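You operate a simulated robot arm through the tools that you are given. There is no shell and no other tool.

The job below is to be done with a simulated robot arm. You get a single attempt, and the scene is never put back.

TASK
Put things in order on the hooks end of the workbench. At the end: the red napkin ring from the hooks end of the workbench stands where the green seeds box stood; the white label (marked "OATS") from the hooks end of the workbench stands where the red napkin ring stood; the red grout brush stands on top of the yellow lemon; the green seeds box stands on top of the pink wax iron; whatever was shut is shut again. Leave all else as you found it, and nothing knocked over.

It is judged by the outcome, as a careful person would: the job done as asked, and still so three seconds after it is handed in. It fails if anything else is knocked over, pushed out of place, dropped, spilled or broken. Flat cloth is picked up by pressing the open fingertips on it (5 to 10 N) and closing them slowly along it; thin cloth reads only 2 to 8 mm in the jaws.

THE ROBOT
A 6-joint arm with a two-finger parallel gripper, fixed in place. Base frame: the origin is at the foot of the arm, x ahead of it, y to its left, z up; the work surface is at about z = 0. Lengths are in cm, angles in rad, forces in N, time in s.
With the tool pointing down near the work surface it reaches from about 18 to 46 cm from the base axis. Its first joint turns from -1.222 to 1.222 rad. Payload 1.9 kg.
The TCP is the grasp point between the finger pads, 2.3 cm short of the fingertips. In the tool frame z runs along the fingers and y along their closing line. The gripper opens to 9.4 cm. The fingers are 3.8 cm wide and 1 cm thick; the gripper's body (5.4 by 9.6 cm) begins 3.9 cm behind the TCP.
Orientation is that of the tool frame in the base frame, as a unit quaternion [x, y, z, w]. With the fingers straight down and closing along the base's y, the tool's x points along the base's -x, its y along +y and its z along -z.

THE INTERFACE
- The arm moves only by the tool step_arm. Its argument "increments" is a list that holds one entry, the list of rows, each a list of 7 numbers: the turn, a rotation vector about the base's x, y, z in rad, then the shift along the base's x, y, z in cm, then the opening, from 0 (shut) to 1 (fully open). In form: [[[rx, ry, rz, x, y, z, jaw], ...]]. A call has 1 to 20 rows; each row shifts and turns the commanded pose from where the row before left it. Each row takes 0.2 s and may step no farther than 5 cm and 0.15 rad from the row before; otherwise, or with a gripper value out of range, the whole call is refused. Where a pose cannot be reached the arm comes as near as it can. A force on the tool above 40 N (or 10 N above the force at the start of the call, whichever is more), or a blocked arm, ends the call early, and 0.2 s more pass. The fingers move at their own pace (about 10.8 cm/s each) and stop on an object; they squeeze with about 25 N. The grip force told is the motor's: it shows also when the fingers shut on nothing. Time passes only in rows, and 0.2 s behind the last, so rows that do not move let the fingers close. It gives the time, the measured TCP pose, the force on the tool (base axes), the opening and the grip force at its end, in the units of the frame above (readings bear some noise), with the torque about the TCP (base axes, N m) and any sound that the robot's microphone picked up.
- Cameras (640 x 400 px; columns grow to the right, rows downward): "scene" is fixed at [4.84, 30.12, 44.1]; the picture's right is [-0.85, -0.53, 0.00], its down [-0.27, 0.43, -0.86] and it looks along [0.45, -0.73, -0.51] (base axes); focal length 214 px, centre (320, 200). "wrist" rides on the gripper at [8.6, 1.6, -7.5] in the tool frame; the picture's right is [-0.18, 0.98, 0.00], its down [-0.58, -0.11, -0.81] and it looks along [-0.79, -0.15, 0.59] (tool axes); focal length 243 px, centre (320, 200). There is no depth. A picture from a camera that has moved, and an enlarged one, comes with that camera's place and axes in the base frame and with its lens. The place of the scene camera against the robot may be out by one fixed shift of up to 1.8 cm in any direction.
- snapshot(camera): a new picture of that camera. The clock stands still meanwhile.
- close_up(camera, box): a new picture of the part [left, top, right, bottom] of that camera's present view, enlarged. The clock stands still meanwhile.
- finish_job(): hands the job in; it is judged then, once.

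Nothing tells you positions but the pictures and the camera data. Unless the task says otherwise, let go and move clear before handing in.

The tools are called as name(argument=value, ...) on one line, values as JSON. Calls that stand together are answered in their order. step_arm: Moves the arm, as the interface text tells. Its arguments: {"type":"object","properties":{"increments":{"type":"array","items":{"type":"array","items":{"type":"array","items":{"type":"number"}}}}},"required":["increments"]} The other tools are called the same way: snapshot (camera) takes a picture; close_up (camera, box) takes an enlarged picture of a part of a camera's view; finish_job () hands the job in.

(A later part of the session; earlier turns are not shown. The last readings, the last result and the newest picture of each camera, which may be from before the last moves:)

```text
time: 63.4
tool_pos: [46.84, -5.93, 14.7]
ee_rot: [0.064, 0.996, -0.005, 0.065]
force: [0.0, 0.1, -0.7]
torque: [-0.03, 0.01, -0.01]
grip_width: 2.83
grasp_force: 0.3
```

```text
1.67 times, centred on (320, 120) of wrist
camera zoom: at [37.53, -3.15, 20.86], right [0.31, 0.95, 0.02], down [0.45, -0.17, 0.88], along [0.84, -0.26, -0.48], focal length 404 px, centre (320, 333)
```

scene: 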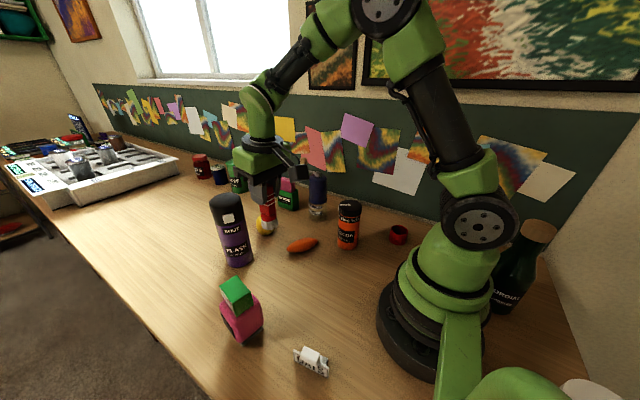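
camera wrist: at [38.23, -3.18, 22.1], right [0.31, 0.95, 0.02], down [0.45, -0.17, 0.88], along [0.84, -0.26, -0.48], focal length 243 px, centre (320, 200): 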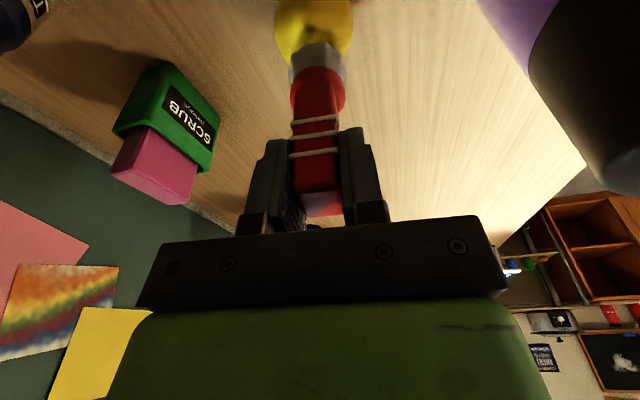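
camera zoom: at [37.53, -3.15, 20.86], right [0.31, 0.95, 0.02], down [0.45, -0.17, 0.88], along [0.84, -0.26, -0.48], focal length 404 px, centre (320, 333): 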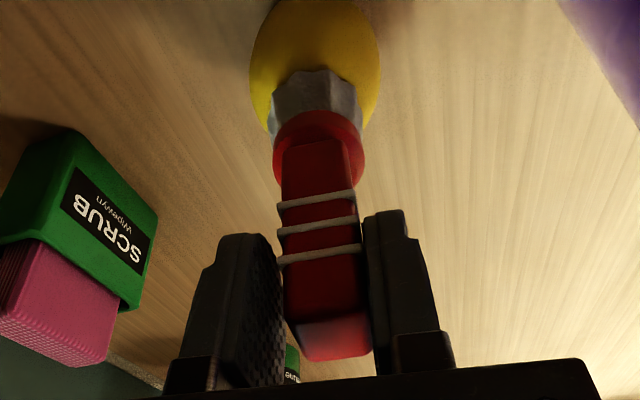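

step_arm(increments=[[[0, 0, 0, 0, 0, 0, 0.35], [0, 0, 0, 0, 0, 0, 0.35]]])

close_up(camera="wrist", box=[230, 0, 410, 240])

close_up(camera="scene", box=[245, 180, 295, 240])

```text
time: 64.0
tool_pos: [46.83, -5.97, 14.57]
ee_rot: [0.063, 0.996, -0.005, 0.066]
force: [1.3, 0.8, -0.3]
torque: [0.01, 0.0, -0.02]
grip_width: 3.28
grasp_force: 0.0
```

```text
1.67 times, centred on (320, 120) of wrist
camera zoom: at [37.53, -3.15, 20.86], right [0.31, 0.95, 0.02], down [0.45, -0.17, 0.88], along [0.84, -0.26, -0.48], focal length 404 px, centre (320, 333)
```

zoom: 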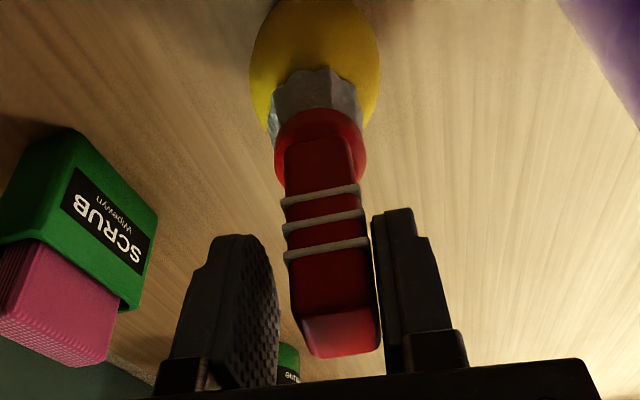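

```text
6.67 times, centred on (270, 210) of scene
camera zoom: at [4.84, 30.12, 44.1], right [-0.85, -0.53, 0.0], down [-0.27, 0.43, -0.86], along [0.45, -0.73, -0.51], focal length 1430 px, centre (653, 133)
```

zoom: 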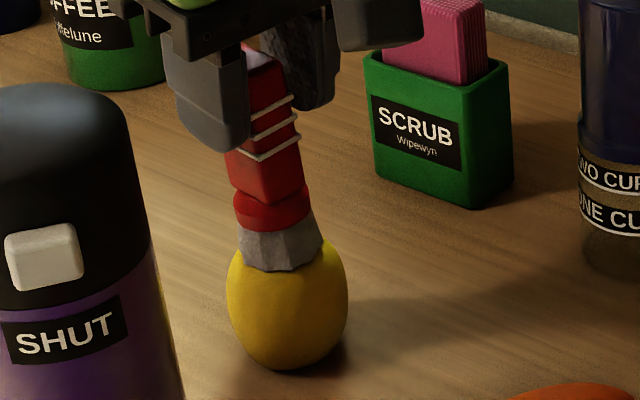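

close_up(camera="wrist", box=[285, 80, 365, 220])

close_up(camera="scene", box=[255, 183, 280, 223])

```text
2.86 times, centred on (325, 150) of wrist
camera zoom: at [37.53, -3.15, 20.86], right [0.31, 0.95, 0.02], down [0.45, -0.17, 0.88], along [0.84, -0.26, -0.48], focal length 693 px, centre (306, 343)
```

zoom: 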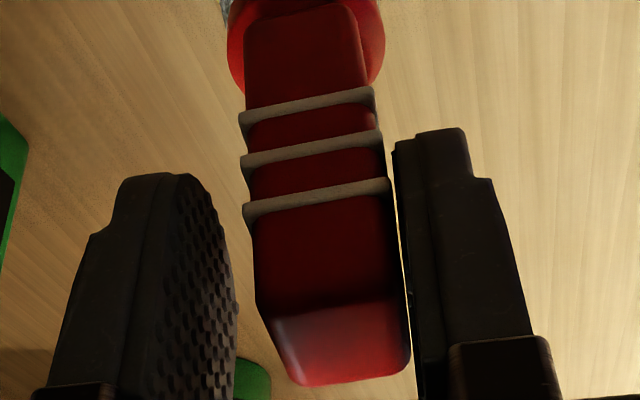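

```text
10.00 times, centred on (268, 203) of scene
camera zoom: at [4.84, 30.12, 44.1], right [-0.85, -0.53, 0.0], down [-0.27, 0.43, -0.86], along [0.45, -0.73, -0.51], focal length 2145 px, centre (845, 170)
```

zoom: 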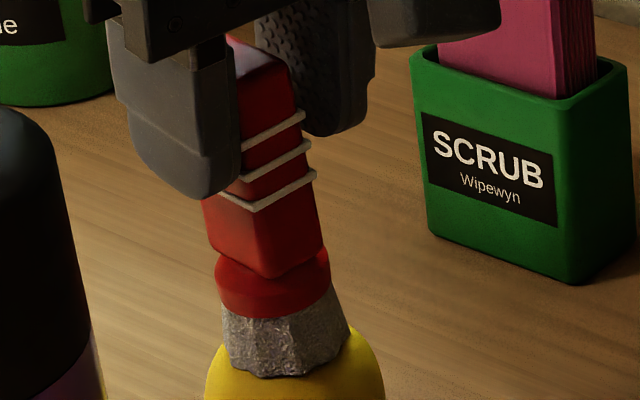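

step_arm(increments=[[[0, 0, 0, 0, 0, 0, 0.35], [0, 0, 0, 0, 0, 0, 0.35], [0, 0, 0, 0, 0, 0, 0.35]]])

close_up(camera="wrist", box=[285, 80, 365, 220])

close_up(camera="wrist", box=[325, 120, 375, 190])

```text
time: 64.8
tool_pos: [46.83, -6.03, 14.74]
ee_rot: [0.064, 0.996, -0.005, 0.066]
force: [-0.3, -0.2, 0.1]
torque: [-0.04, 0.0, -0.01]
grip_width: 3.31
grasp_force: 0.2
```

```text
2.86 times, centred on (325, 150) of wrist
camera zoom: at [37.53, -3.15, 20.86], right [0.31, 0.95, 0.02], down [0.45, -0.17, 0.88], along [0.84, -0.26, -0.48], focal length 693 px, centre (306, 343)
```

zoom: 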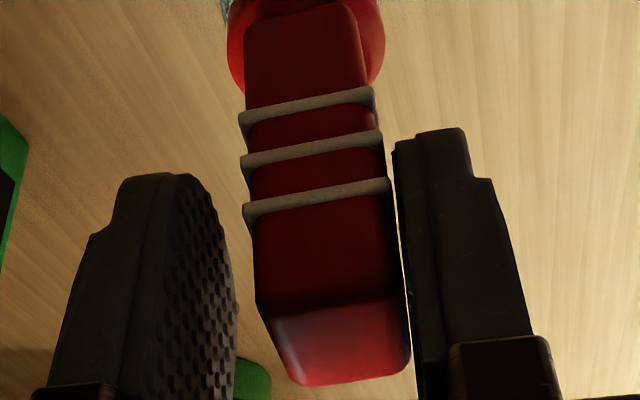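

```text
5.71 times, centred on (350, 155) of wrist
camera zoom: at [37.53, -3.15, 20.86], right [0.31, 0.95, 0.02], down [0.45, -0.17, 0.88], along [0.84, -0.26, -0.48], focal length 1386 px, centre (149, 457)
```

zoom: 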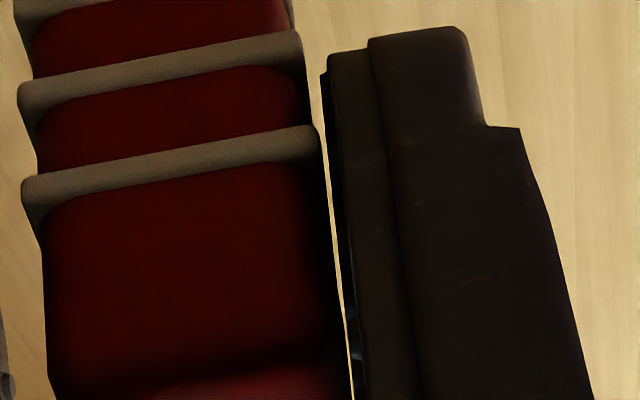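

step_arm(increments=[[[0, 0, 0, 0, 0, 0, 0.37], [0, 0, 0, 0, 0, 0, 0.38], [0, 0, 0, 0, 0, 0, 0.38]]])

close_up(camera="wrist", box=[285, 80, 365, 220])

close_up(camera="wrist", box=[325, 120, 375, 190])

```text
time: 65.6
tool_pos: [46.82, -5.98, 14.64]
ee_rot: [0.063, 0.996, -0.004, 0.065]
force: [0.1, -0.2, 0.0]
torque: [-0.04, 0.02, 0.01]
grip_width: 3.58
grasp_force: 0.0
```

```text
2.86 times, centred on (325, 150) of wrist
camera zoom: at [37.53, -3.15, 20.86], right [0.31, 0.95, 0.02], down [0.45, -0.17, 0.88], along [0.84, -0.26, -0.48], focal length 693 px, centre (306, 343)
```

zoom: 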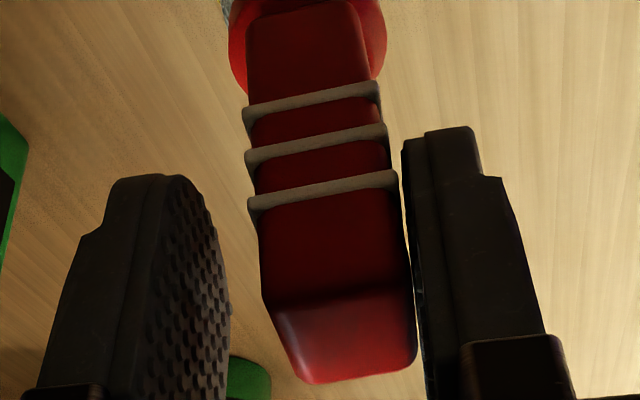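

```text
5.71 times, centred on (350, 155) of wrist
camera zoom: at [37.53, -3.15, 20.86], right [0.31, 0.95, 0.02], down [0.45, -0.17, 0.88], along [0.84, -0.26, -0.48], focal length 1386 px, centre (149, 457)
```

zoom: 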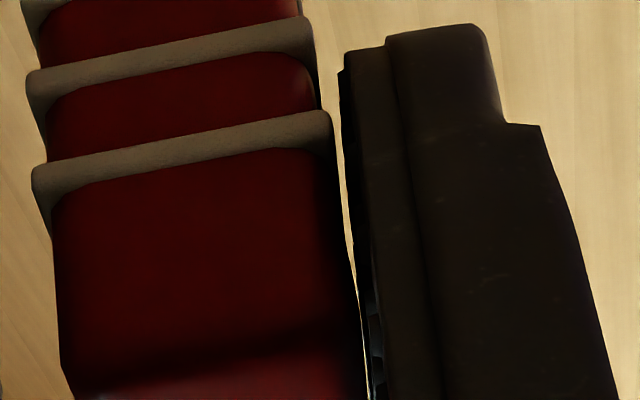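

The brush follows the finger and leans to +y, so it isn't settled on the rim and must not be released here. I'll close again to straighten it, lift off and look more closely at the lemon's top.

step_arm(increments=[[[0, 0, 0, 0, 0, 0, 0.35], [0, 0, 0, 0, 0, 0, 0.31], [0, 0, 0, 0, 0, 0, 0.27], [0, 0, 0, 0, 0, 0, 0.24], [0, 0, 0, 0, 0, 0, 0.2], [0, 0, 0, 0, 0, 0, 0.1], [0, 0, 0, 0, 0, 0, 0.1]]])

close_up(camera="wrist", box=[230, 0, 410, 240])

close_up(camera="scene", box=[245, 180, 295, 240])

```text
time: 67.2
tool_pos: [46.89, -5.86, 14.57]
ee_rot: [0.064, 0.996, -0.005, 0.065]
force: [0.3, -0.2, -0.1]
torque: [0.0, 0.03, 0.02]
grip_width: 2.19
grasp_force: 24.7
```

```text
1.67 times, centred on (320, 120) of wrist
camera zoom: at [37.53, -3.15, 20.86], right [0.31, 0.95, 0.02], down [0.45, -0.17, 0.88], along [0.84, -0.26, -0.48], focal length 404 px, centre (320, 333)
```

zoom: 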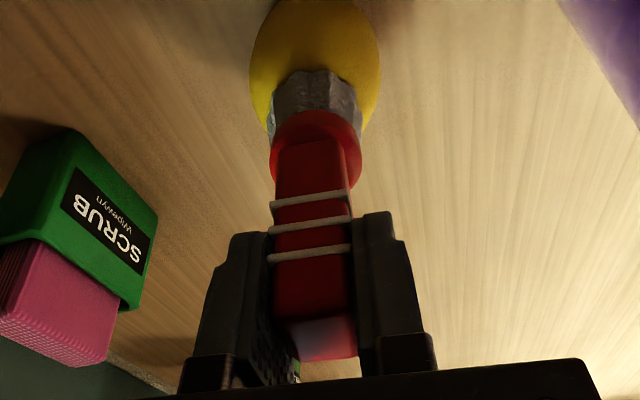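

```text
6.67 times, centred on (270, 210) of scene
camera zoom: at [4.84, 30.12, 44.1], right [-0.85, -0.53, 0.0], down [-0.27, 0.43, -0.86], along [0.45, -0.73, -0.51], focal length 1430 px, centre (653, 133)
```

zoom: 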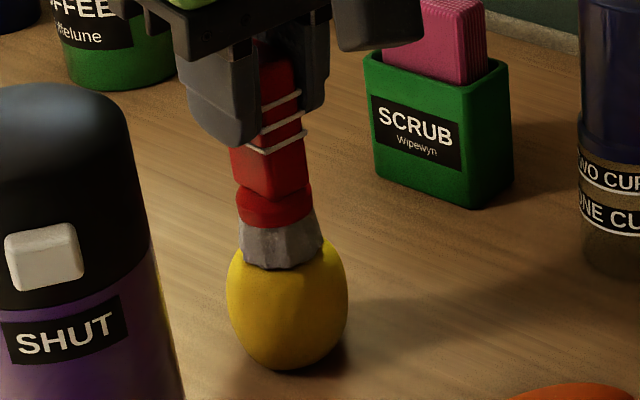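

step_arm(increments=[[[0, 0, 0, 0, 0, 0.3, 0.1], [0, 0, 0, 0, 0, 0.6, 0.1], [0, 0, 0, -0.2, 0, 0.6, 0.1], [0, 0, 0, -0.8, 0.1, 0.3, 0.1], [0, 0, 0, -1, 0.13, 0.3, 0.1], [0, 0, 0, -1, 0.13, 0.3, 0.1], [0, 0, 0, -1, 0.13, 0.3, 0.1], [0, 0, 0, -1, 0.13, 0.3, 0.1], [0, 0, 0, 0, 0, 0, 0.1]]])

close_up(camera="scene", box=[252, 205, 280, 240])

snapshot(camera="wrist")

```text
time: 69.2
tool_pos: [41.86, -5.46, 17.79]
ee_rot: [0.063, 0.996, -0.004, 0.065]
force: [-0.4, -0.5, -0.4]
torque: [-0.01, 0.01, 0.0]
grip_width: 2.17
grasp_force: 25.2
```

```text
11.43 times, centred on (266, 222) of scene
camera zoom: at [4.84, 30.12, 44.1], right [-0.85, -0.53, 0.0], down [-0.27, 0.43, -0.86], along [0.45, -0.73, -0.51], focal length 2451 px, centre (937, -57)
```

zoom: 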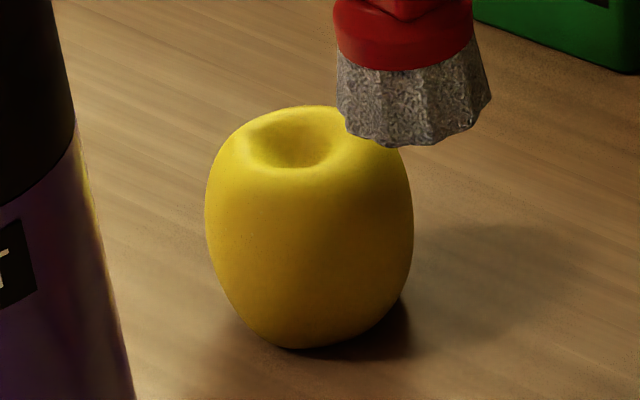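

```text
taken
camera wrist: at [32.55, -2.56, 23.96], right [0.31, 0.95, 0.02], down [0.45, -0.17, 0.88], along [0.84, -0.26, -0.48], focal length 243 px, centre (320, 200)
```

wrist: 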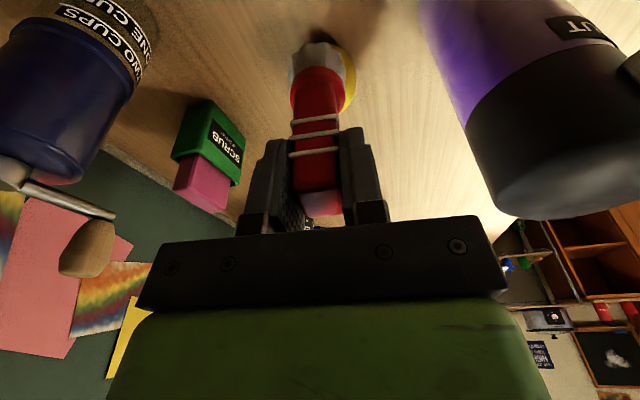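

Both objects look upright within a degree or two, but the release showed the lemon's top slopes slightly so the brush settles leaning about 0.05 rad toward +y. I'll place it again with a matching small lean and the base nearer the lemon's centre, then test it caged as before.

step_arm(increments=[[[-0.045, 0, 0, 0.6, -0.06, -0.2, 0.1], [0, 0, 0, 1.0, -0.1, -0.4, 0.1], [0, 0, 0, 1.0, -0.1, -0.4, 0.1], [0, 0, 0, 1.0, -0.1, -0.4, 0.1], [0, 0, 0, 0.9, -0.1, -0.4, 0.1], [0, 0, 0, 0.65, -0.06, -0.5, 0.1], [0, 0, 0, 0, 0, 0, 0.1]]])

close_up(camera="scene", box=[252, 205, 280, 240])

close_up(camera="wrist", box=[260, 0, 370, 110])

```text
time: 70.8
tool_pos: [46.94, -5.97, 15.28]
ee_rot: [0.062, 0.996, -0.027, 0.067]
force: [0.3, 0.1, -1.4]
torque: [0.02, -0.04, 0.01]
grip_width: 2.17
grasp_force: 24.9
```

```text
11.43 times, centred on (266, 222) of scene
camera zoom: at [4.84, 30.12, 44.1], right [-0.85, -0.53, 0.0], down [-0.27, 0.43, -0.86], along [0.45, -0.73, -0.51], focal length 2451 px, centre (937, -57)
```

zoom: 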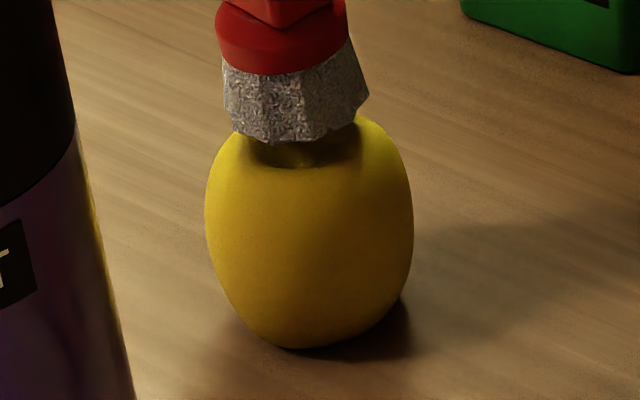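

```text
3.64 times, centred on (315, 55) of wrist
camera zoom: at [37.76, -2.79, 21.51], right [0.31, 0.95, -0.02], down [0.45, -0.13, 0.88], along [0.84, -0.28, -0.47], focal length 882 px, centre (338, 727)
```

zoom: 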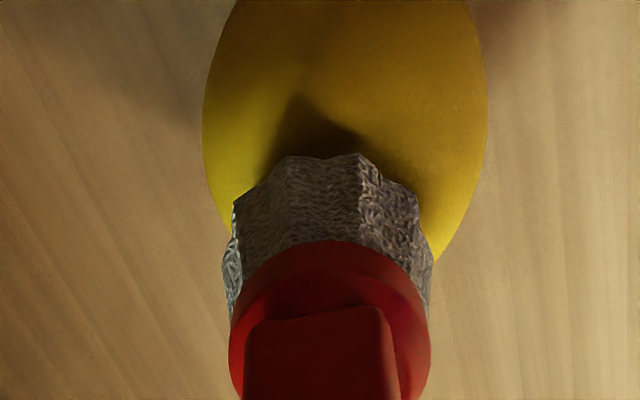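

step_arm(increments=[[[0, 0, 0, 0, 0, -0.2, 0.1], [0, 0, 0, 0, 0, -0.15, 0.1], [0, 0, 0, 0, 0, 0, 0.1]]])

step_arm(increments=[[[0, 0, 0, 0, 0, -0.07, 0.1], [0, 0, 0, 0, 0, 0, 0.1]]])

step_arm(increments=[[[0, 0, 0, 0, 0, -0.05, 0.1], [0, 0, 0, 0, 0, 0, 0.1]]])

```text
time: 71.6
tool_pos: [46.95, -5.87, 15.09]
ee_rot: [0.062, 0.995, -0.027, 0.067]
force: [0.0, 0.4, -1.5]
torque: [-0.01, 0.02, 0.0]
grip_width: 2.18
grasp_force: 24.9
```

```text
time: 72.2
tool_pos: [46.99, -5.94, 15.08]
ee_rot: [0.062, 0.995, -0.027, 0.068]
force: [-0.2, -0.2, -1.3]
torque: [-0.05, 0.01, 0.0]
grip_width: 2.18
grasp_force: 25.1
```

```text
time: 72.8
tool_pos: [46.99, -5.93, 14.88]
ee_rot: [0.062, 0.995, -0.027, 0.067]
force: [-0.1, 0.0, -1.4]
torque: [-0.01, 0.01, -0.01]
grip_width: 2.17
grasp_force: 24.5
```

step_arm(increments=[[[0, 0, 0, 0, 0, -0.07, 0.1], [0, 0, 0, 0, 0, 0, 0.1]]])

step_arm(increments=[[[0, 0, 0, 0, 0, -0.05, 0.1], [0, 0, 0, 0, 0, 0, 0.1]]])

step_arm(increments=[[[0, 0, 0, 0, 0, -0.05, 0.1], [0, 0, 0, 0, 0, 0, 0.1]]])

```text
time: 73.4
tool_pos: [46.94, -5.95, 14.82]
ee_rot: [0.061, 0.996, -0.026, 0.066]
force: [0.3, 0.2, -1.8]
torque: [-0.02, 0.01, 0.01]
grip_width: 2.18
grasp_force: 24.8
```

```text
time: 74.0
tool_pos: [46.96, -5.86, 14.85]
ee_rot: [0.062, 0.995, -0.027, 0.067]
force: [0.6, -0.6, -0.6]
torque: [0.0, -0.02, -0.01]
grip_width: 2.16
grasp_force: 24.9
```

```text
time: 74.6
tool_pos: [46.89, -5.87, 14.58]
ee_rot: [0.061, 0.996, -0.027, 0.067]
force: [0.5, 0.4, -0.9]
torque: [0.01, 0.01, -0.03]
grip_width: 2.18
grasp_force: 24.9
```

step_arm(increments=[[[0, 0, 0, 0, 0, -0.05, 0.1], [0, 0, 0, 0, 0, 0, 0.1]]])

step_arm(increments=[[[0, 0, 0, 0, 0, -0.05, 0.1], [0, 0, 0, 0, 0, 0, 0.1]]])

```text
time: 75.2
tool_pos: [46.93, -5.9, 14.73]
ee_rot: [0.062, 0.996, -0.027, 0.066]
force: [-0.4, 0.3, -0.9]
torque: [0.05, -0.02, 0.0]
grip_width: 2.17
grasp_force: 25.4
```

```text
time: 75.8
tool_pos: [46.86, -6.03, 14.64]
ee_rot: [0.063, 0.995, -0.027, 0.066]
force: [-0.5, 0.3, 0.2]
torque: [-0.01, 0.0, -0.01]
grip_width: 2.17
grasp_force: 25.1
```

step_arm(increments=[[[0, 0, 0, 0, 0, -0.04, 0.1], [0, 0, 0, 0, 0, 0, 0.1]]])

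step_arm(increments=[[[0, 0, 0, 0, 0, 0, 0.1]]])

step_arm(increments=[[[0, 0, 0, 0, 0, 0, 0.1]]])

close_up(camera="scene", box=[252, 205, 280, 240])

```text
time: 76.4
tool_pos: [46.94, -5.95, 14.56]
ee_rot: [0.061, 0.996, -0.027, 0.066]
force: [0.2, 0.4, -0.9]
torque: [0.01, 0.02, -0.01]
grip_width: 2.18
grasp_force: 25.2
```

```text
time: 76.8
tool_pos: [47.03, -5.84, 14.61]
ee_rot: [0.061, 0.996, -0.027, 0.066]
force: [-0.8, -0.2, -0.4]
torque: [-0.01, 0.0, -0.01]
grip_width: 2.18
grasp_force: 25.0
```

```text
time: 77.2
tool_pos: [47.04, -6.0, 14.52]
ee_rot: [0.061, 0.996, -0.026, 0.067]
force: [-0.2, -0.2, 0.2]
torque: [0.0, -0.02, -0.01]
grip_width: 2.16
grasp_force: 25.1
```

```text
11.43 times, centred on (266, 222) of scene
camera zoom: at [4.84, 30.12, 44.1], right [-0.85, -0.53, 0.0], down [-0.27, 0.43, -0.86], along [0.45, -0.73, -0.51], focal length 2451 px, centre (937, -57)
```

zoom: 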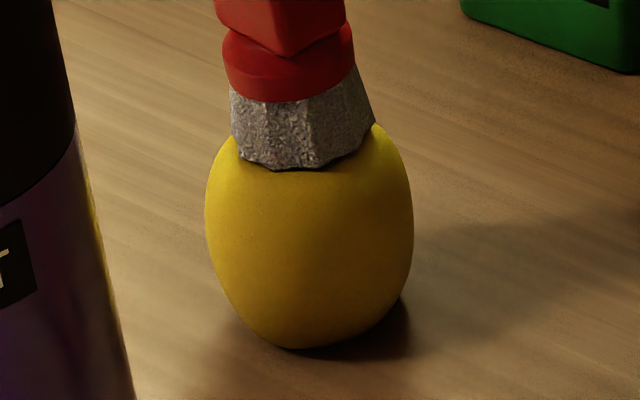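

step_arm(increments=[[[0, 0, 0, 0, 0, -0.04, 0.1], [0, 0, 0, 0, 0, 0, 0.1]]])

step_arm(increments=[[[0, 0, 0, 0, 0, -0.03, 0.1], [0, 0, 0, 0, 0, 0, 0.1]]])

```text
time: 77.8
tool_pos: [46.95, -5.85, 14.46]
ee_rot: [0.061, 0.996, -0.027, 0.066]
force: [-0.1, 0.1, 2.1]
torque: [-0.07, 0.12, 0.0]
grip_width: 2.18
grasp_force: 25.0
```

```text
time: 78.4
tool_pos: [47.04, -5.96, 14.57]
ee_rot: [0.061, 0.995, -0.026, 0.068]
force: [-0.9, 0.2, 4.9]
torque: [-0.11, 0.13, -0.01]
grip_width: 2.18
grasp_force: 24.6
```

step_arm(increments=[[[0, 0, 0, 0, 0, 0.03, 0.1], [0, 0, 0, 0, 0, 0, 0.24], [0, 0, 0, 0, 0, 0, 0.27], [0, 0, 0, 0, 0, 0, 0.3], [0, 0, 0, 0, 0, 0, 0.3], [0, 0, 0, 0, 0, 0, 0.3]]])

close_up(camera="wrist", box=[230, 0, 410, 240])

close_up(camera="scene", box=[245, 180, 295, 240])

```text
time: 79.8
tool_pos: [46.96, -5.97, 14.55]
ee_rot: [0.061, 0.996, -0.027, 0.066]
force: [-1.2, -0.4, -0.2]
torque: [-0.04, -0.01, -0.01]
grip_width: 2.82
grasp_force: 0.0
```

```text
1.67 times, centred on (320, 120) of wrist
camera zoom: at [37.73, -2.79, 20.68], right [0.31, 0.95, -0.02], down [0.45, -0.13, 0.88], along [0.84, -0.28, -0.47], focal length 404 px, centre (320, 333)
```

zoom: 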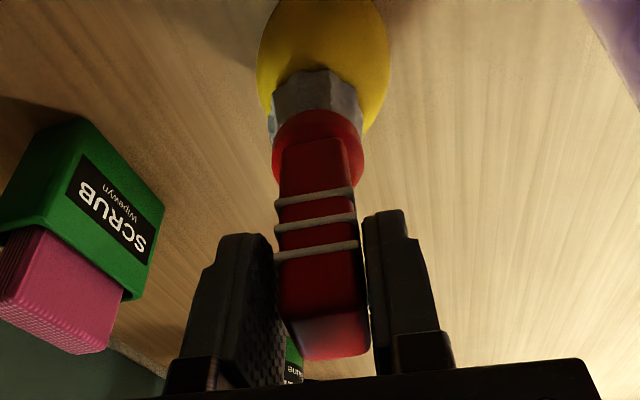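

```text
6.67 times, centred on (270, 210) of scene
camera zoom: at [4.84, 30.12, 44.1], right [-0.85, -0.53, 0.0], down [-0.27, 0.43, -0.86], along [0.45, -0.73, -0.51], focal length 1430 px, centre (653, 133)
```

zoom: 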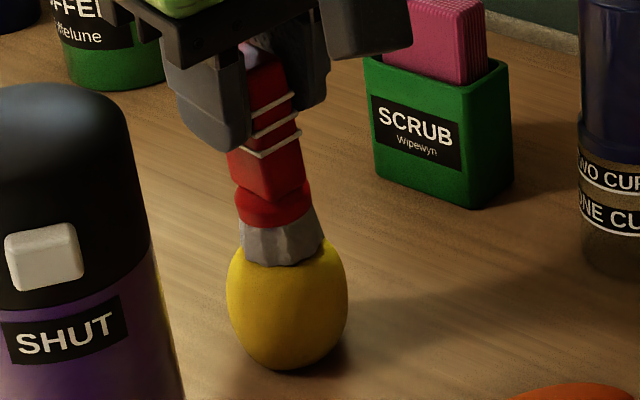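

The brush still leans to +y, and every contact so far has been at its -x,-y edge. That means the true high point of the lemon lies further toward -x,-y. I'll re-grip, lift, straighten, shift the base that way and test contact again.

step_arm(increments=[[[0, 0, 0, 0, 0, 0, 0.27], [0, 0, 0, 0, 0, 0, 0.24], [0, 0, 0, 0, 0, 0, 0.2], [0, 0, 0, 0, 0, 0, 0.1], [0, 0, 0, 0, 0, 0, 0.1], [0, 0, 0, 0, 0, 0.3, 0.1], [0, 0, 0, 0, 0, 0.3, 0.1], [0.045, 0, 0, -0.15, -0.4, 0, 0.1], [0, 0, 0, -0.15, -0.35, 0, 0.1], [0, 0, 0, 0, 0, 0, 0.1]]])

close_up(camera="scene", box=[252, 205, 280, 240])

close_up(camera="wrist", box=[260, 0, 370, 110])

```text
time: 82.0
tool_pos: [46.65, -6.65, 15.18]
ee_rot: [0.064, 0.996, -0.005, 0.065]
force: [-0.2, -0.9, -0.7]
torque: [0.01, -0.01, -0.01]
grip_width: 2.18
grasp_force: 25.4
```

```text
11.43 times, centred on (266, 222) of scene
camera zoom: at [4.84, 30.12, 44.1], right [-0.85, -0.53, 0.0], down [-0.27, 0.43, -0.86], along [0.45, -0.73, -0.51], focal length 2451 px, centre (937, -57)
```

zoom: 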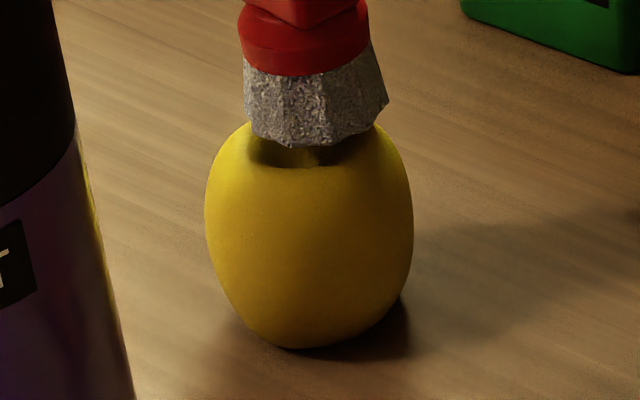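

```text
3.64 times, centred on (315, 55) of wrist
camera zoom: at [37.42, -3.8, 21.41], right [0.31, 0.95, 0.02], down [0.45, -0.17, 0.88], along [0.84, -0.26, -0.48], focal length 882 px, centre (338, 727)
```

zoom: 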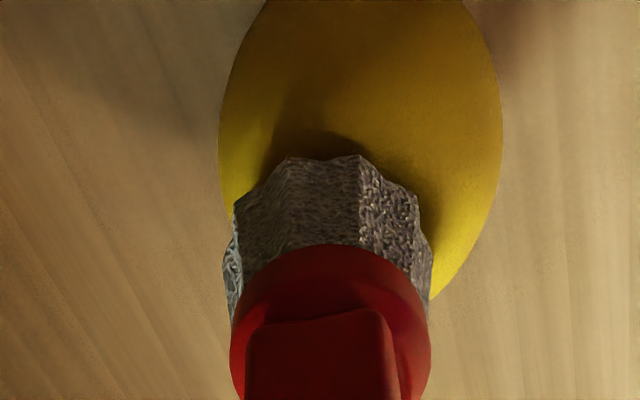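

step_arm(increments=[[[0, 0, 0, 0, 0, -0.2, 0.1], [0, 0, 0, 0, 0, -0.15, 0.1], [0, 0, 0, 0, 0, 0, 0.1]]])

step_arm(increments=[[[0, 0, 0, 0, 0, -0.06, 0.1], [0, 0, 0, 0, 0, 0, 0.1]]])

step_arm(increments=[[[0, 0, 0, 0, 0, -0.06, 0.1], [0, 0, 0, 0, 0, 0, 0.1]]])

```text
time: 82.8
tool_pos: [46.73, -6.62, 14.83]
ee_rot: [0.064, 0.996, -0.005, 0.065]
force: [-0.7, 0.1, -1.4]
torque: [0.02, 0.01, -0.02]
grip_width: 2.17
grasp_force: 24.8
```

```text
time: 83.4
tool_pos: [46.66, -6.6, 14.76]
ee_rot: [0.063, 0.996, -0.004, 0.065]
force: [-0.1, 0.2, -1.1]
torque: [0.02, -0.01, 0.03]
grip_width: 2.15
grasp_force: 24.7
```

```text
time: 84.0
tool_pos: [46.68, -6.66, 14.69]
ee_rot: [0.063, 0.996, -0.004, 0.065]
force: [-1.1, -0.4, -1.1]
torque: [0.04, 0.02, -0.02]
grip_width: 2.18
grasp_force: 24.9
```

step_arm(increments=[[[0, 0, 0, 0, 0, -0.05, 0.1], [0, 0, 0, 0, 0, 0, 0.1]]])

step_arm(increments=[[[0, 0, 0, 0, 0, -0.05, 0.1], [0, 0, 0, 0, 0, 0, 0.1]]])

step_arm(increments=[[[0, 0, 0, 0, 0, -0.04, 0.1], [0, 0, 0, 0, 0, 0, 0.1]]])

```text
time: 84.6
tool_pos: [46.8, -6.58, 14.6]
ee_rot: [0.063, 0.996, -0.004, 0.065]
force: [-0.5, -0.2, -2.0]
torque: [0.04, 0.0, 0.0]
grip_width: 2.16
grasp_force: 24.9
```

```text
time: 85.2
tool_pos: [46.74, -6.65, 14.72]
ee_rot: [0.063, 0.996, -0.004, 0.066]
force: [0.8, 0.1, 0.9]
torque: [0.0, 0.0, 0.01]
grip_width: 2.2
grasp_force: 24.9
```

```text
time: 85.8
tool_pos: [46.79, -6.6, 14.57]
ee_rot: [0.064, 0.996, -0.003, 0.066]
force: [-0.9, 1.1, 7.5]
torque: [-0.07, 0.09, -0.06]
grip_width: 2.19
grasp_force: 24.8
```

step_arm(increments=[[[0, 0, 0, 0, 0, 0, 0.1]]])

step_arm(increments=[[[0, 0, 0, 0, 0, 0, 0.1]]])

close_up(camera="scene", box=[252, 205, 280, 240])

```text
time: 86.2
tool_pos: [46.72, -6.58, 14.6]
ee_rot: [0.063, 0.996, -0.005, 0.066]
force: [-0.1, 0.5, 9.7]
torque: [-0.09, 0.07, 0.0]
grip_width: 2.21
grasp_force: 25.3
```

```text
time: 86.6
tool_pos: [46.73, -6.57, 14.55]
ee_rot: [0.063, 0.996, -0.004, 0.066]
force: [-0.9, -0.3, 12.9]
torque: [-0.1, 0.07, -0.02]
grip_width: 2.19
grasp_force: 24.7
```

```text
11.43 times, centred on (266, 222) of scene
camera zoom: at [4.83, 30.12, 44.1], right [-0.85, -0.53, 0.0], down [-0.27, 0.43, -0.86], along [0.45, -0.73, -0.51], focal length 2451 px, centre (937, -57)
```

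zoom: 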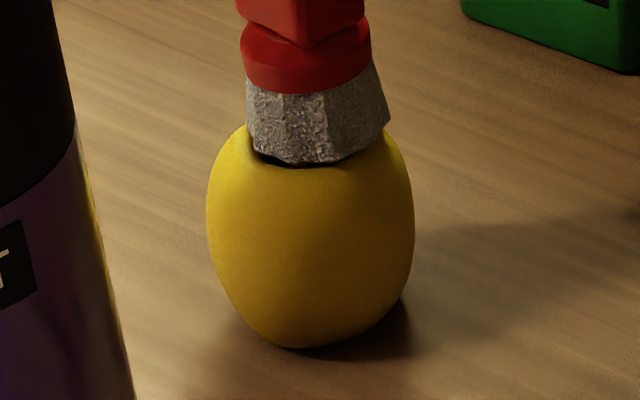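

step_arm(increments=[[[0, 0, 0, 0, 0, 0.05, 0.1], [0, 0, 0, 0, 0, 0.02, 0.1], [0, 0, 0, 0, 0, 0, 0.1]]])

step_arm(increments=[[[0, 0, 0, 0, 0, 0, 0.24], [0, 0, 0, 0, 0, 0, 0.27], [0, 0, 0, 0, 0, 0, 0.3], [0, 0, 0, 0, 0, 0, 0.3]]])

close_up(camera="wrist", box=[230, 0, 410, 240])

close_up(camera="scene", box=[245, 180, 295, 240])

```text
time: 87.4
tool_pos: [46.76, -6.61, 14.57]
ee_rot: [0.062, 0.996, -0.004, 0.065]
force: [1.3, -0.4, 5.6]
torque: [-0.07, -0.01, 0.02]
grip_width: 2.13
grasp_force: 24.8
```

```text
time: 88.4
tool_pos: [46.72, -6.63, 14.7]
ee_rot: [0.063, 0.996, -0.004, 0.066]
force: [0.1, -0.6, 0.0]
torque: [-0.04, 0.01, 0.02]
grip_width: 2.82
grasp_force: 0.1
```

```text
1.67 times, centred on (320, 120) of wrist
camera zoom: at [37.46, -3.79, 20.88], right [0.31, 0.95, 0.02], down [0.45, -0.17, 0.88], along [0.84, -0.26, -0.48], focal length 404 px, centre (320, 333)
```

zoom: 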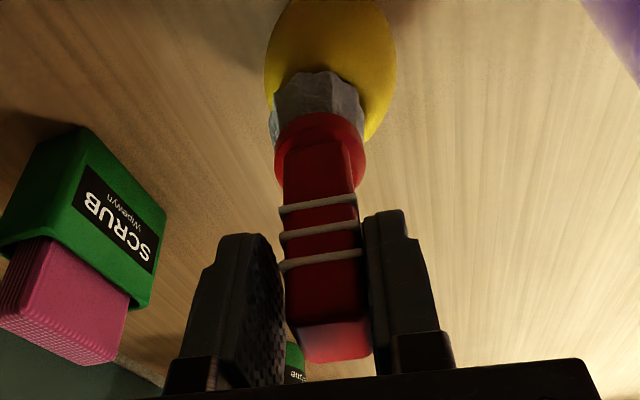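

```text
6.67 times, centred on (270, 210) of scene
camera zoom: at [4.84, 30.12, 44.1], right [-0.85, -0.53, 0.0], down [-0.27, 0.43, -0.86], along [0.45, -0.73, -0.51], focal length 1430 px, centre (653, 133)
```

zoom: 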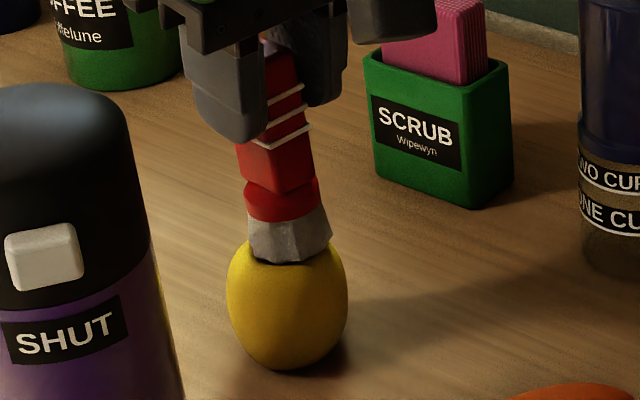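

step_arm(increments=[[[0, 0, 0, 0, 0, 0, 0.35], [0, 0, 0, 0, 0, 0, 0.35], [0, 0, 0, 0, 0, 0, 0.35]]])

close_up(camera="wrist", box=[285, 80, 365, 220])

close_up(camera="scene", box=[245, 180, 295, 240])

```text
time: 89.2
tool_pos: [46.71, -6.76, 14.64]
ee_rot: [0.064, 0.996, -0.004, 0.065]
force: [-0.4, -0.7, -0.2]
torque: [0.0, -0.02, -0.02]
grip_width: 3.29
grasp_force: 0.0
```

```text
2.86 times, centred on (325, 150) of wrist
camera zoom: at [37.46, -3.79, 20.88], right [0.31, 0.95, 0.02], down [0.45, -0.17, 0.88], along [0.84, -0.26, -0.48], focal length 693 px, centre (306, 343)
```

zoom: 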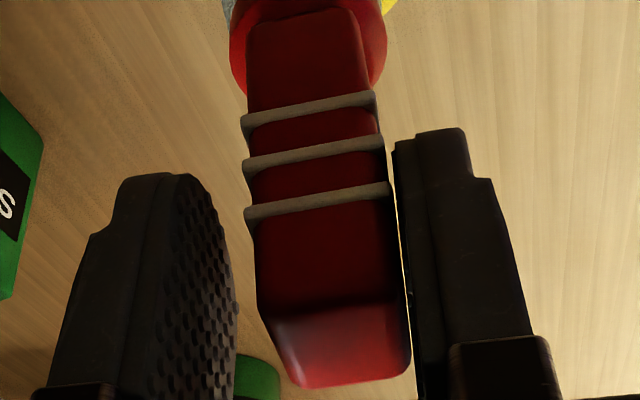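

```text
6.67 times, centred on (270, 210) of scene
camera zoom: at [4.84, 30.12, 44.1], right [-0.85, -0.53, 0.0], down [-0.27, 0.43, -0.86], along [0.45, -0.73, -0.51], focal length 1430 px, centre (653, 133)
```

zoom: 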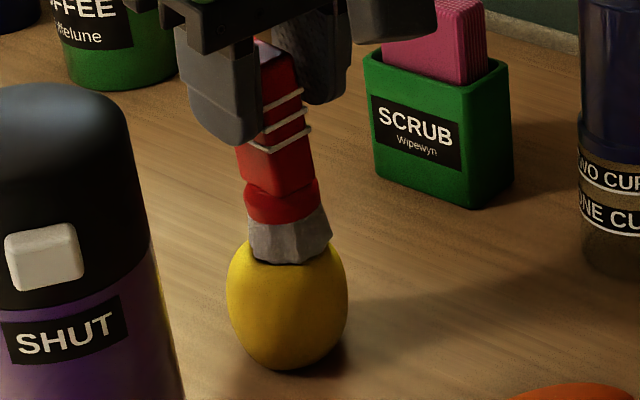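

The brush follows the finger again even with the base moved, so the lemon's top may simply slope and the brush may need a larger lean to seat. I'll open a little more at a time, still caged, to see where it stops following.

step_arm(increments=[[[0, 0, 0, 0, 0, 0, 0.38], [0, 0, 0, 0, 0, 0, 0.4], [0, 0, 0, 0, 0, 0, 0.4], [0, 0, 0, 0, 0, 0, 0.4]]])

close_up(camera="wrist", box=[285, 80, 365, 220])

close_up(camera="scene", box=[245, 180, 295, 240])

```text
time: 90.2
tool_pos: [46.83, -6.63, 14.56]
ee_rot: [0.063, 0.996, -0.004, 0.065]
force: [-0.1, 0.5, -0.2]
torque: [0.0, -0.02, 0.0]
grip_width: 3.76
grasp_force: 0.0
```

```text
2.86 times, centred on (325, 150) of wrist
camera zoom: at [37.46, -3.79, 20.88], right [0.31, 0.95, 0.02], down [0.45, -0.17, 0.88], along [0.84, -0.26, -0.48], focal length 693 px, centre (306, 343)
```

zoom: 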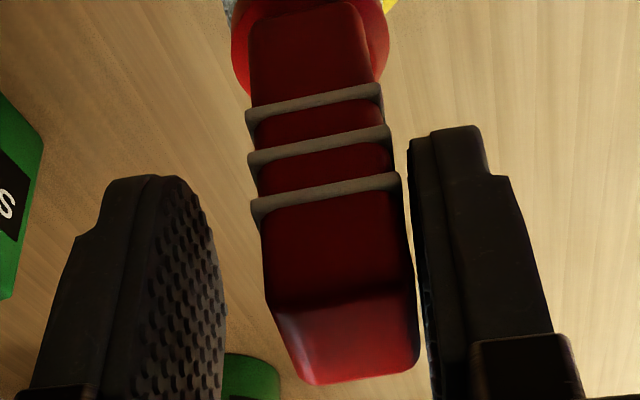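

```text
6.67 times, centred on (270, 210) of scene
camera zoom: at [4.84, 30.12, 44.1], right [-0.85, -0.53, 0.0], down [-0.27, 0.43, -0.86], along [0.45, -0.73, -0.51], focal length 1430 px, centre (653, 133)
```

zoom: 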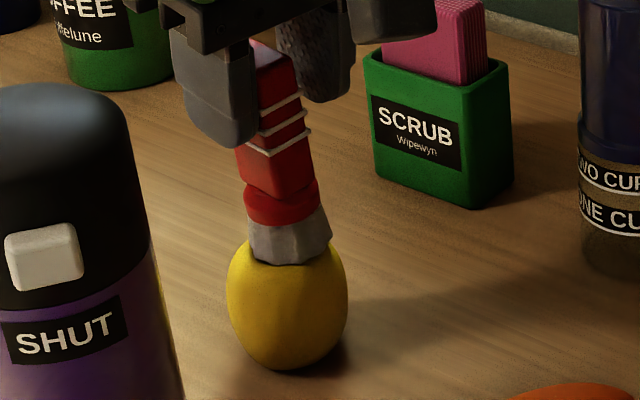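

step_arm(increments=[[[0, 0, 0, 0, 0, 0, 0.4], [0, 0, 0, 0, 0, 0, 0.4], [0, 0, 0, 0, 0, 0, 0.4], [0, 0, 0, 0, 0, 0, 0.4]]])

close_up(camera="wrist", box=[285, 80, 365, 220])

close_up(camera="wrist", box=[320, 140, 370, 220])

```text
time: 91.2
tool_pos: [46.68, -6.65, 14.8]
ee_rot: [0.064, 0.996, -0.004, 0.065]
force: [0.3, -0.4, -0.2]
torque: [0.0, 0.0, -0.02]
grip_width: 3.75
grasp_force: 0.1
```

```text
2.86 times, centred on (325, 150) of wrist
camera zoom: at [37.46, -3.79, 20.88], right [0.31, 0.95, 0.02], down [0.45, -0.17, 0.88], along [0.84, -0.26, -0.48], focal length 693 px, centre (306, 343)
```

zoom: 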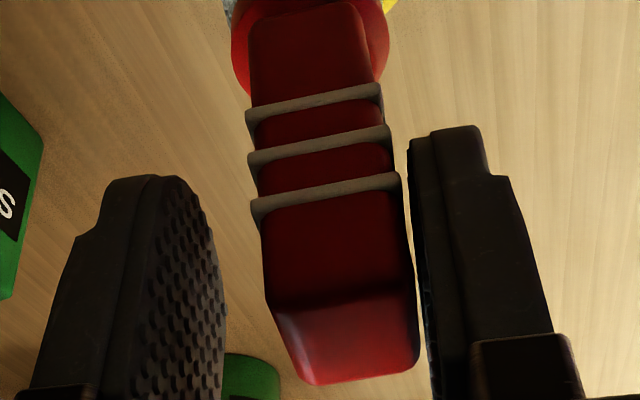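

```text
5.00 times, centred on (345, 180) of wrist
camera zoom: at [37.46, -3.79, 20.88], right [0.31, 0.95, 0.02], down [0.45, -0.17, 0.88], along [0.84, -0.26, -0.48], focal length 1213 px, centre (195, 300)
```

zoom: 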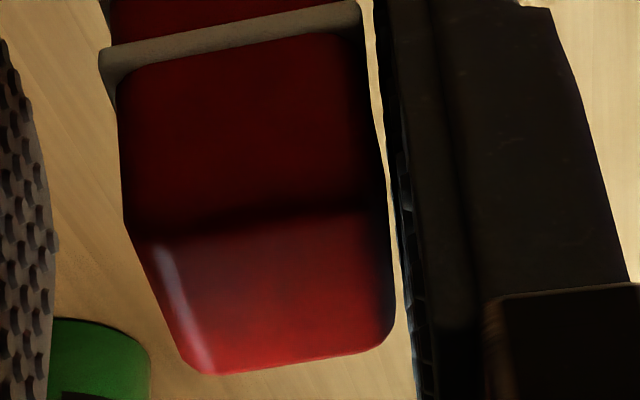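

The brush is static with daylight on both sides, so it seems to be standing on its own. I'll open a bit more and confirm it doesn't follow.

step_arm(increments=[[[0, 0, 0, 0, 0, 0, 0.42], [0, 0, 0, 0, 0, 0, 0.44], [0, 0, 0, 0, 0, 0, 0.44], [0, 0, 0, 0, 0, 0, 0.44]]])

close_up(camera="wrist", box=[320, 140, 370, 220])

close_up(camera="scene", box=[245, 180, 295, 240])

```text
time: 92.2
tool_pos: [46.68, -6.59, 14.55]
ee_rot: [0.064, 0.996, -0.004, 0.066]
force: [-0.5, 1.1, -0.8]
torque: [0.03, 0.0, 0.0]
grip_width: 4.15
grasp_force: 0.1
```

```text
5.00 times, centred on (345, 180) of wrist
camera zoom: at [37.46, -3.79, 20.88], right [0.31, 0.95, 0.02], down [0.45, -0.17, 0.88], along [0.84, -0.26, -0.48], focal length 1213 px, centre (195, 300)
```

zoom: 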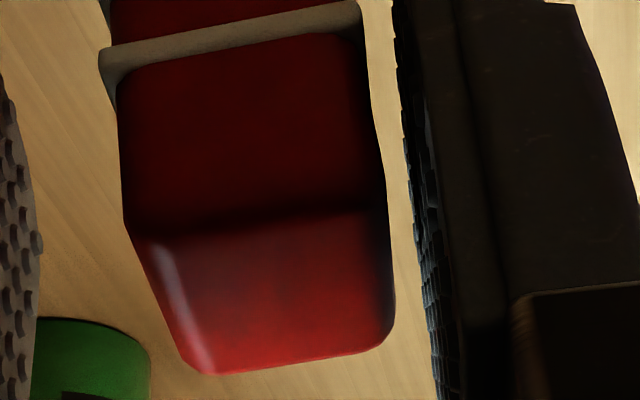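

```text
6.67 times, centred on (270, 210) of scene
camera zoom: at [4.84, 30.12, 44.1], right [-0.85, -0.53, 0.0], down [-0.27, 0.43, -0.86], along [0.45, -0.73, -0.51], focal length 1430 px, centre (653, 133)
```

zoom: 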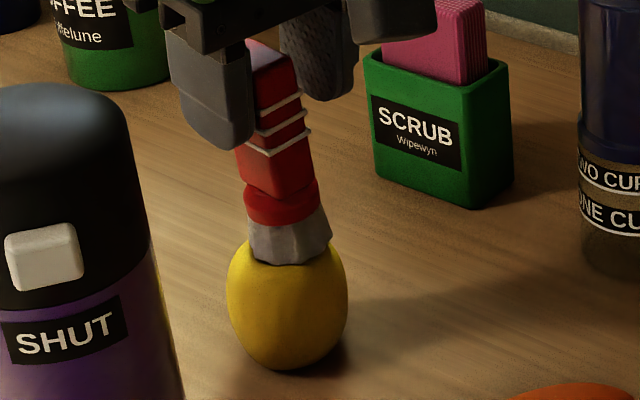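

It stayed put, so the brush stands on the lemon by itself. I'll open wider and back straight out toward the base at constant height, so the fingers slide clear along its sides.

step_arm(increments=[[[0, 0, 0, 0, 0, 0, 0.5], [0, 0, 0, 0, 0, 0, 0.6], [0, 0, 0, 0, 0, 0, 0.7], [0, 0, 0, -0.5, 0.06, 0, 0.7], [0, 0, 0, -0.8, 0.1, 0, 0.7], [0, 0, 0, -1, 0.13, 0, 0.7], [0, 0, 0, -1, 0.13, 0, 0.7], [0, 0, 0, -1, 0.13, 0, 0.7], [0, 0, 0, -1, 0.13, 0, 0.7], [0, 0, 0, -1, 0.13, 0, 0.7], [0, 0, 0, -1, 0.13, 0, 0.7], [0, 0, 0, 0, 0, 0, 0.7]]])

snapshot(camera="wrist")

close_up(camera="scene", box=[225, 165, 315, 245])

```text
time: 94.8
tool_pos: [39.34, -5.53, 14.52]
ee_rot: [0.064, 0.996, -0.004, 0.065]
force: [0.2, -0.6, -0.5]
torque: [0.0, 0.01, 0.0]
grip_width: 6.61
grasp_force: 0.0
```

```text
taken
camera wrist: at [30.2, -2.79, 20.85], right [0.31, 0.95, 0.02], down [0.45, -0.17, 0.88], along [0.84, -0.26, -0.48], focal length 243 px, centre (320, 200)
```

wrist: 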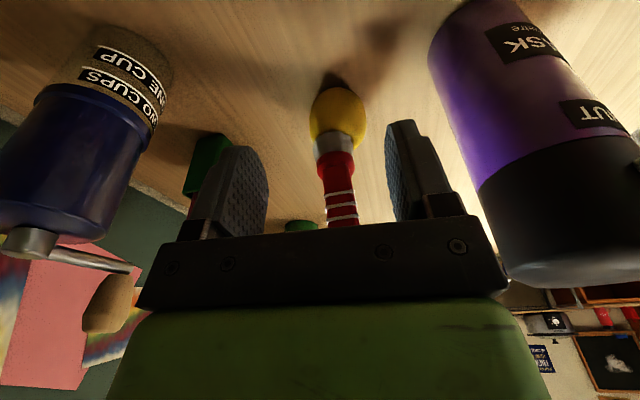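

```text
5.00 times, centred on (270, 205) of scene
camera zoom: at [4.84, 30.12, 44.1], right [-0.85, -0.53, 0.0], down [-0.27, 0.43, -0.86], along [0.45, -0.73, -0.51], focal length 1072 px, centre (570, 175)
```

zoom: 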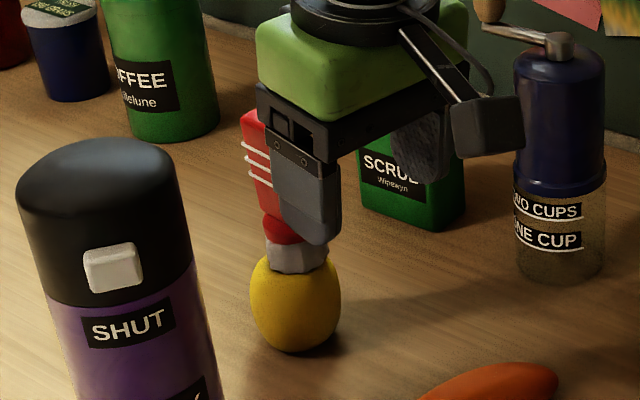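

The brush stays on the lemon as the gripper withdraws. I'll back away, level the tool, and swing round to view the ring with the wrist camera.

step_arm(increments=[[[0, 0, 0, -1.5, 0.2, 0.5, 0.7], [0.0042, 0.0325, 0, -1.5, 0.2, 2, 0.7], [0.0042, 0.0325, 0, -1.5, 0.2, 2, 0.7], [0.0042, 0.0325, 0, -1.5, 0.2, 2, 0.7], [0.0042, 0.0325, 0, -1.5, 0.2, 2, 0.7], [0, 0, 0, -1.5, -0.5, 1.5, 0.7], [0, 0, -0.14, -1.5, -0.7, 1.0, 0.7], [0, 0, -0.14, -1.5, -0.7, 1.0, 0.7], [0, 0, -0.14, -1.5, -0.7, 0.5, 0.7], [0, 0, -0.14, -1.5, -0.7, 0, 0.7], [0, 0, -0.14, -1.5, -0.7, 0, 0.7], [0, 0, -0.14, -1.5, -0.7, 0, 0.7], [0, 0, -0.14, -1.5, -0.7, 0, 0.7], [0, 0, -0.14, -1.0, -0.7, 0, 0.7], [0, 0, -0.14, 0, -0.7, 0, 0.7], [0, 0, 0, 0, 0, 0, 0.7]]])

snapshot(camera="wrist")

snapshot(camera="scene")

```text
time: 98.2
tool_pos: [19.08, -11.53, 26.94]
ee_rot: [0.64, 0.768, 0.0, 0.0]
force: [-0.7, 1.5, 0.8]
torque: [0.03, -0.01, 0.0]
grip_width: 6.58
grasp_force: 0.0
```

```text
taken
camera wrist: at [19.05, -2.74, 34.46], right [1.0, 0.0, 0.0], down [0.0, -0.59, 0.81], along [0.0, -0.81, -0.59], focal length 243 px, centre (320, 200)
```

wrist: 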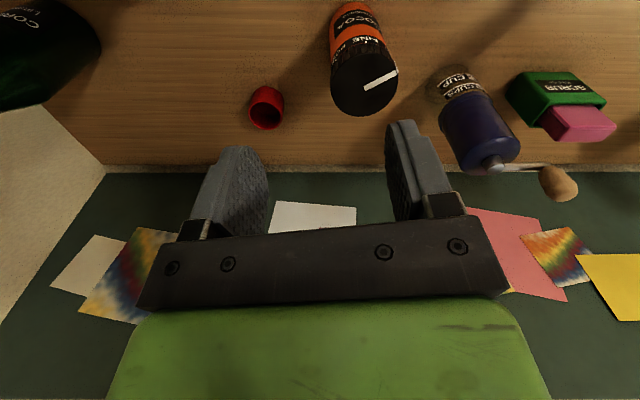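

```text
taken
```

scene: 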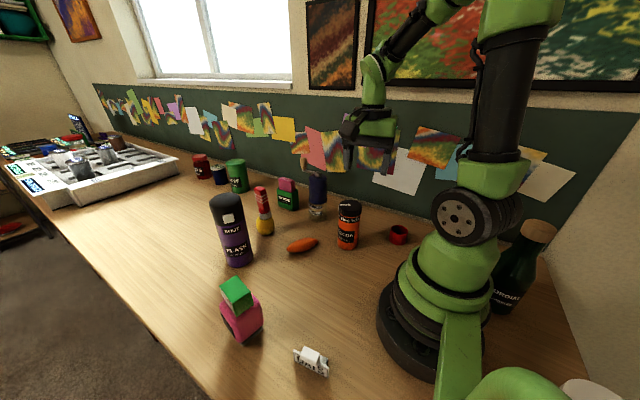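

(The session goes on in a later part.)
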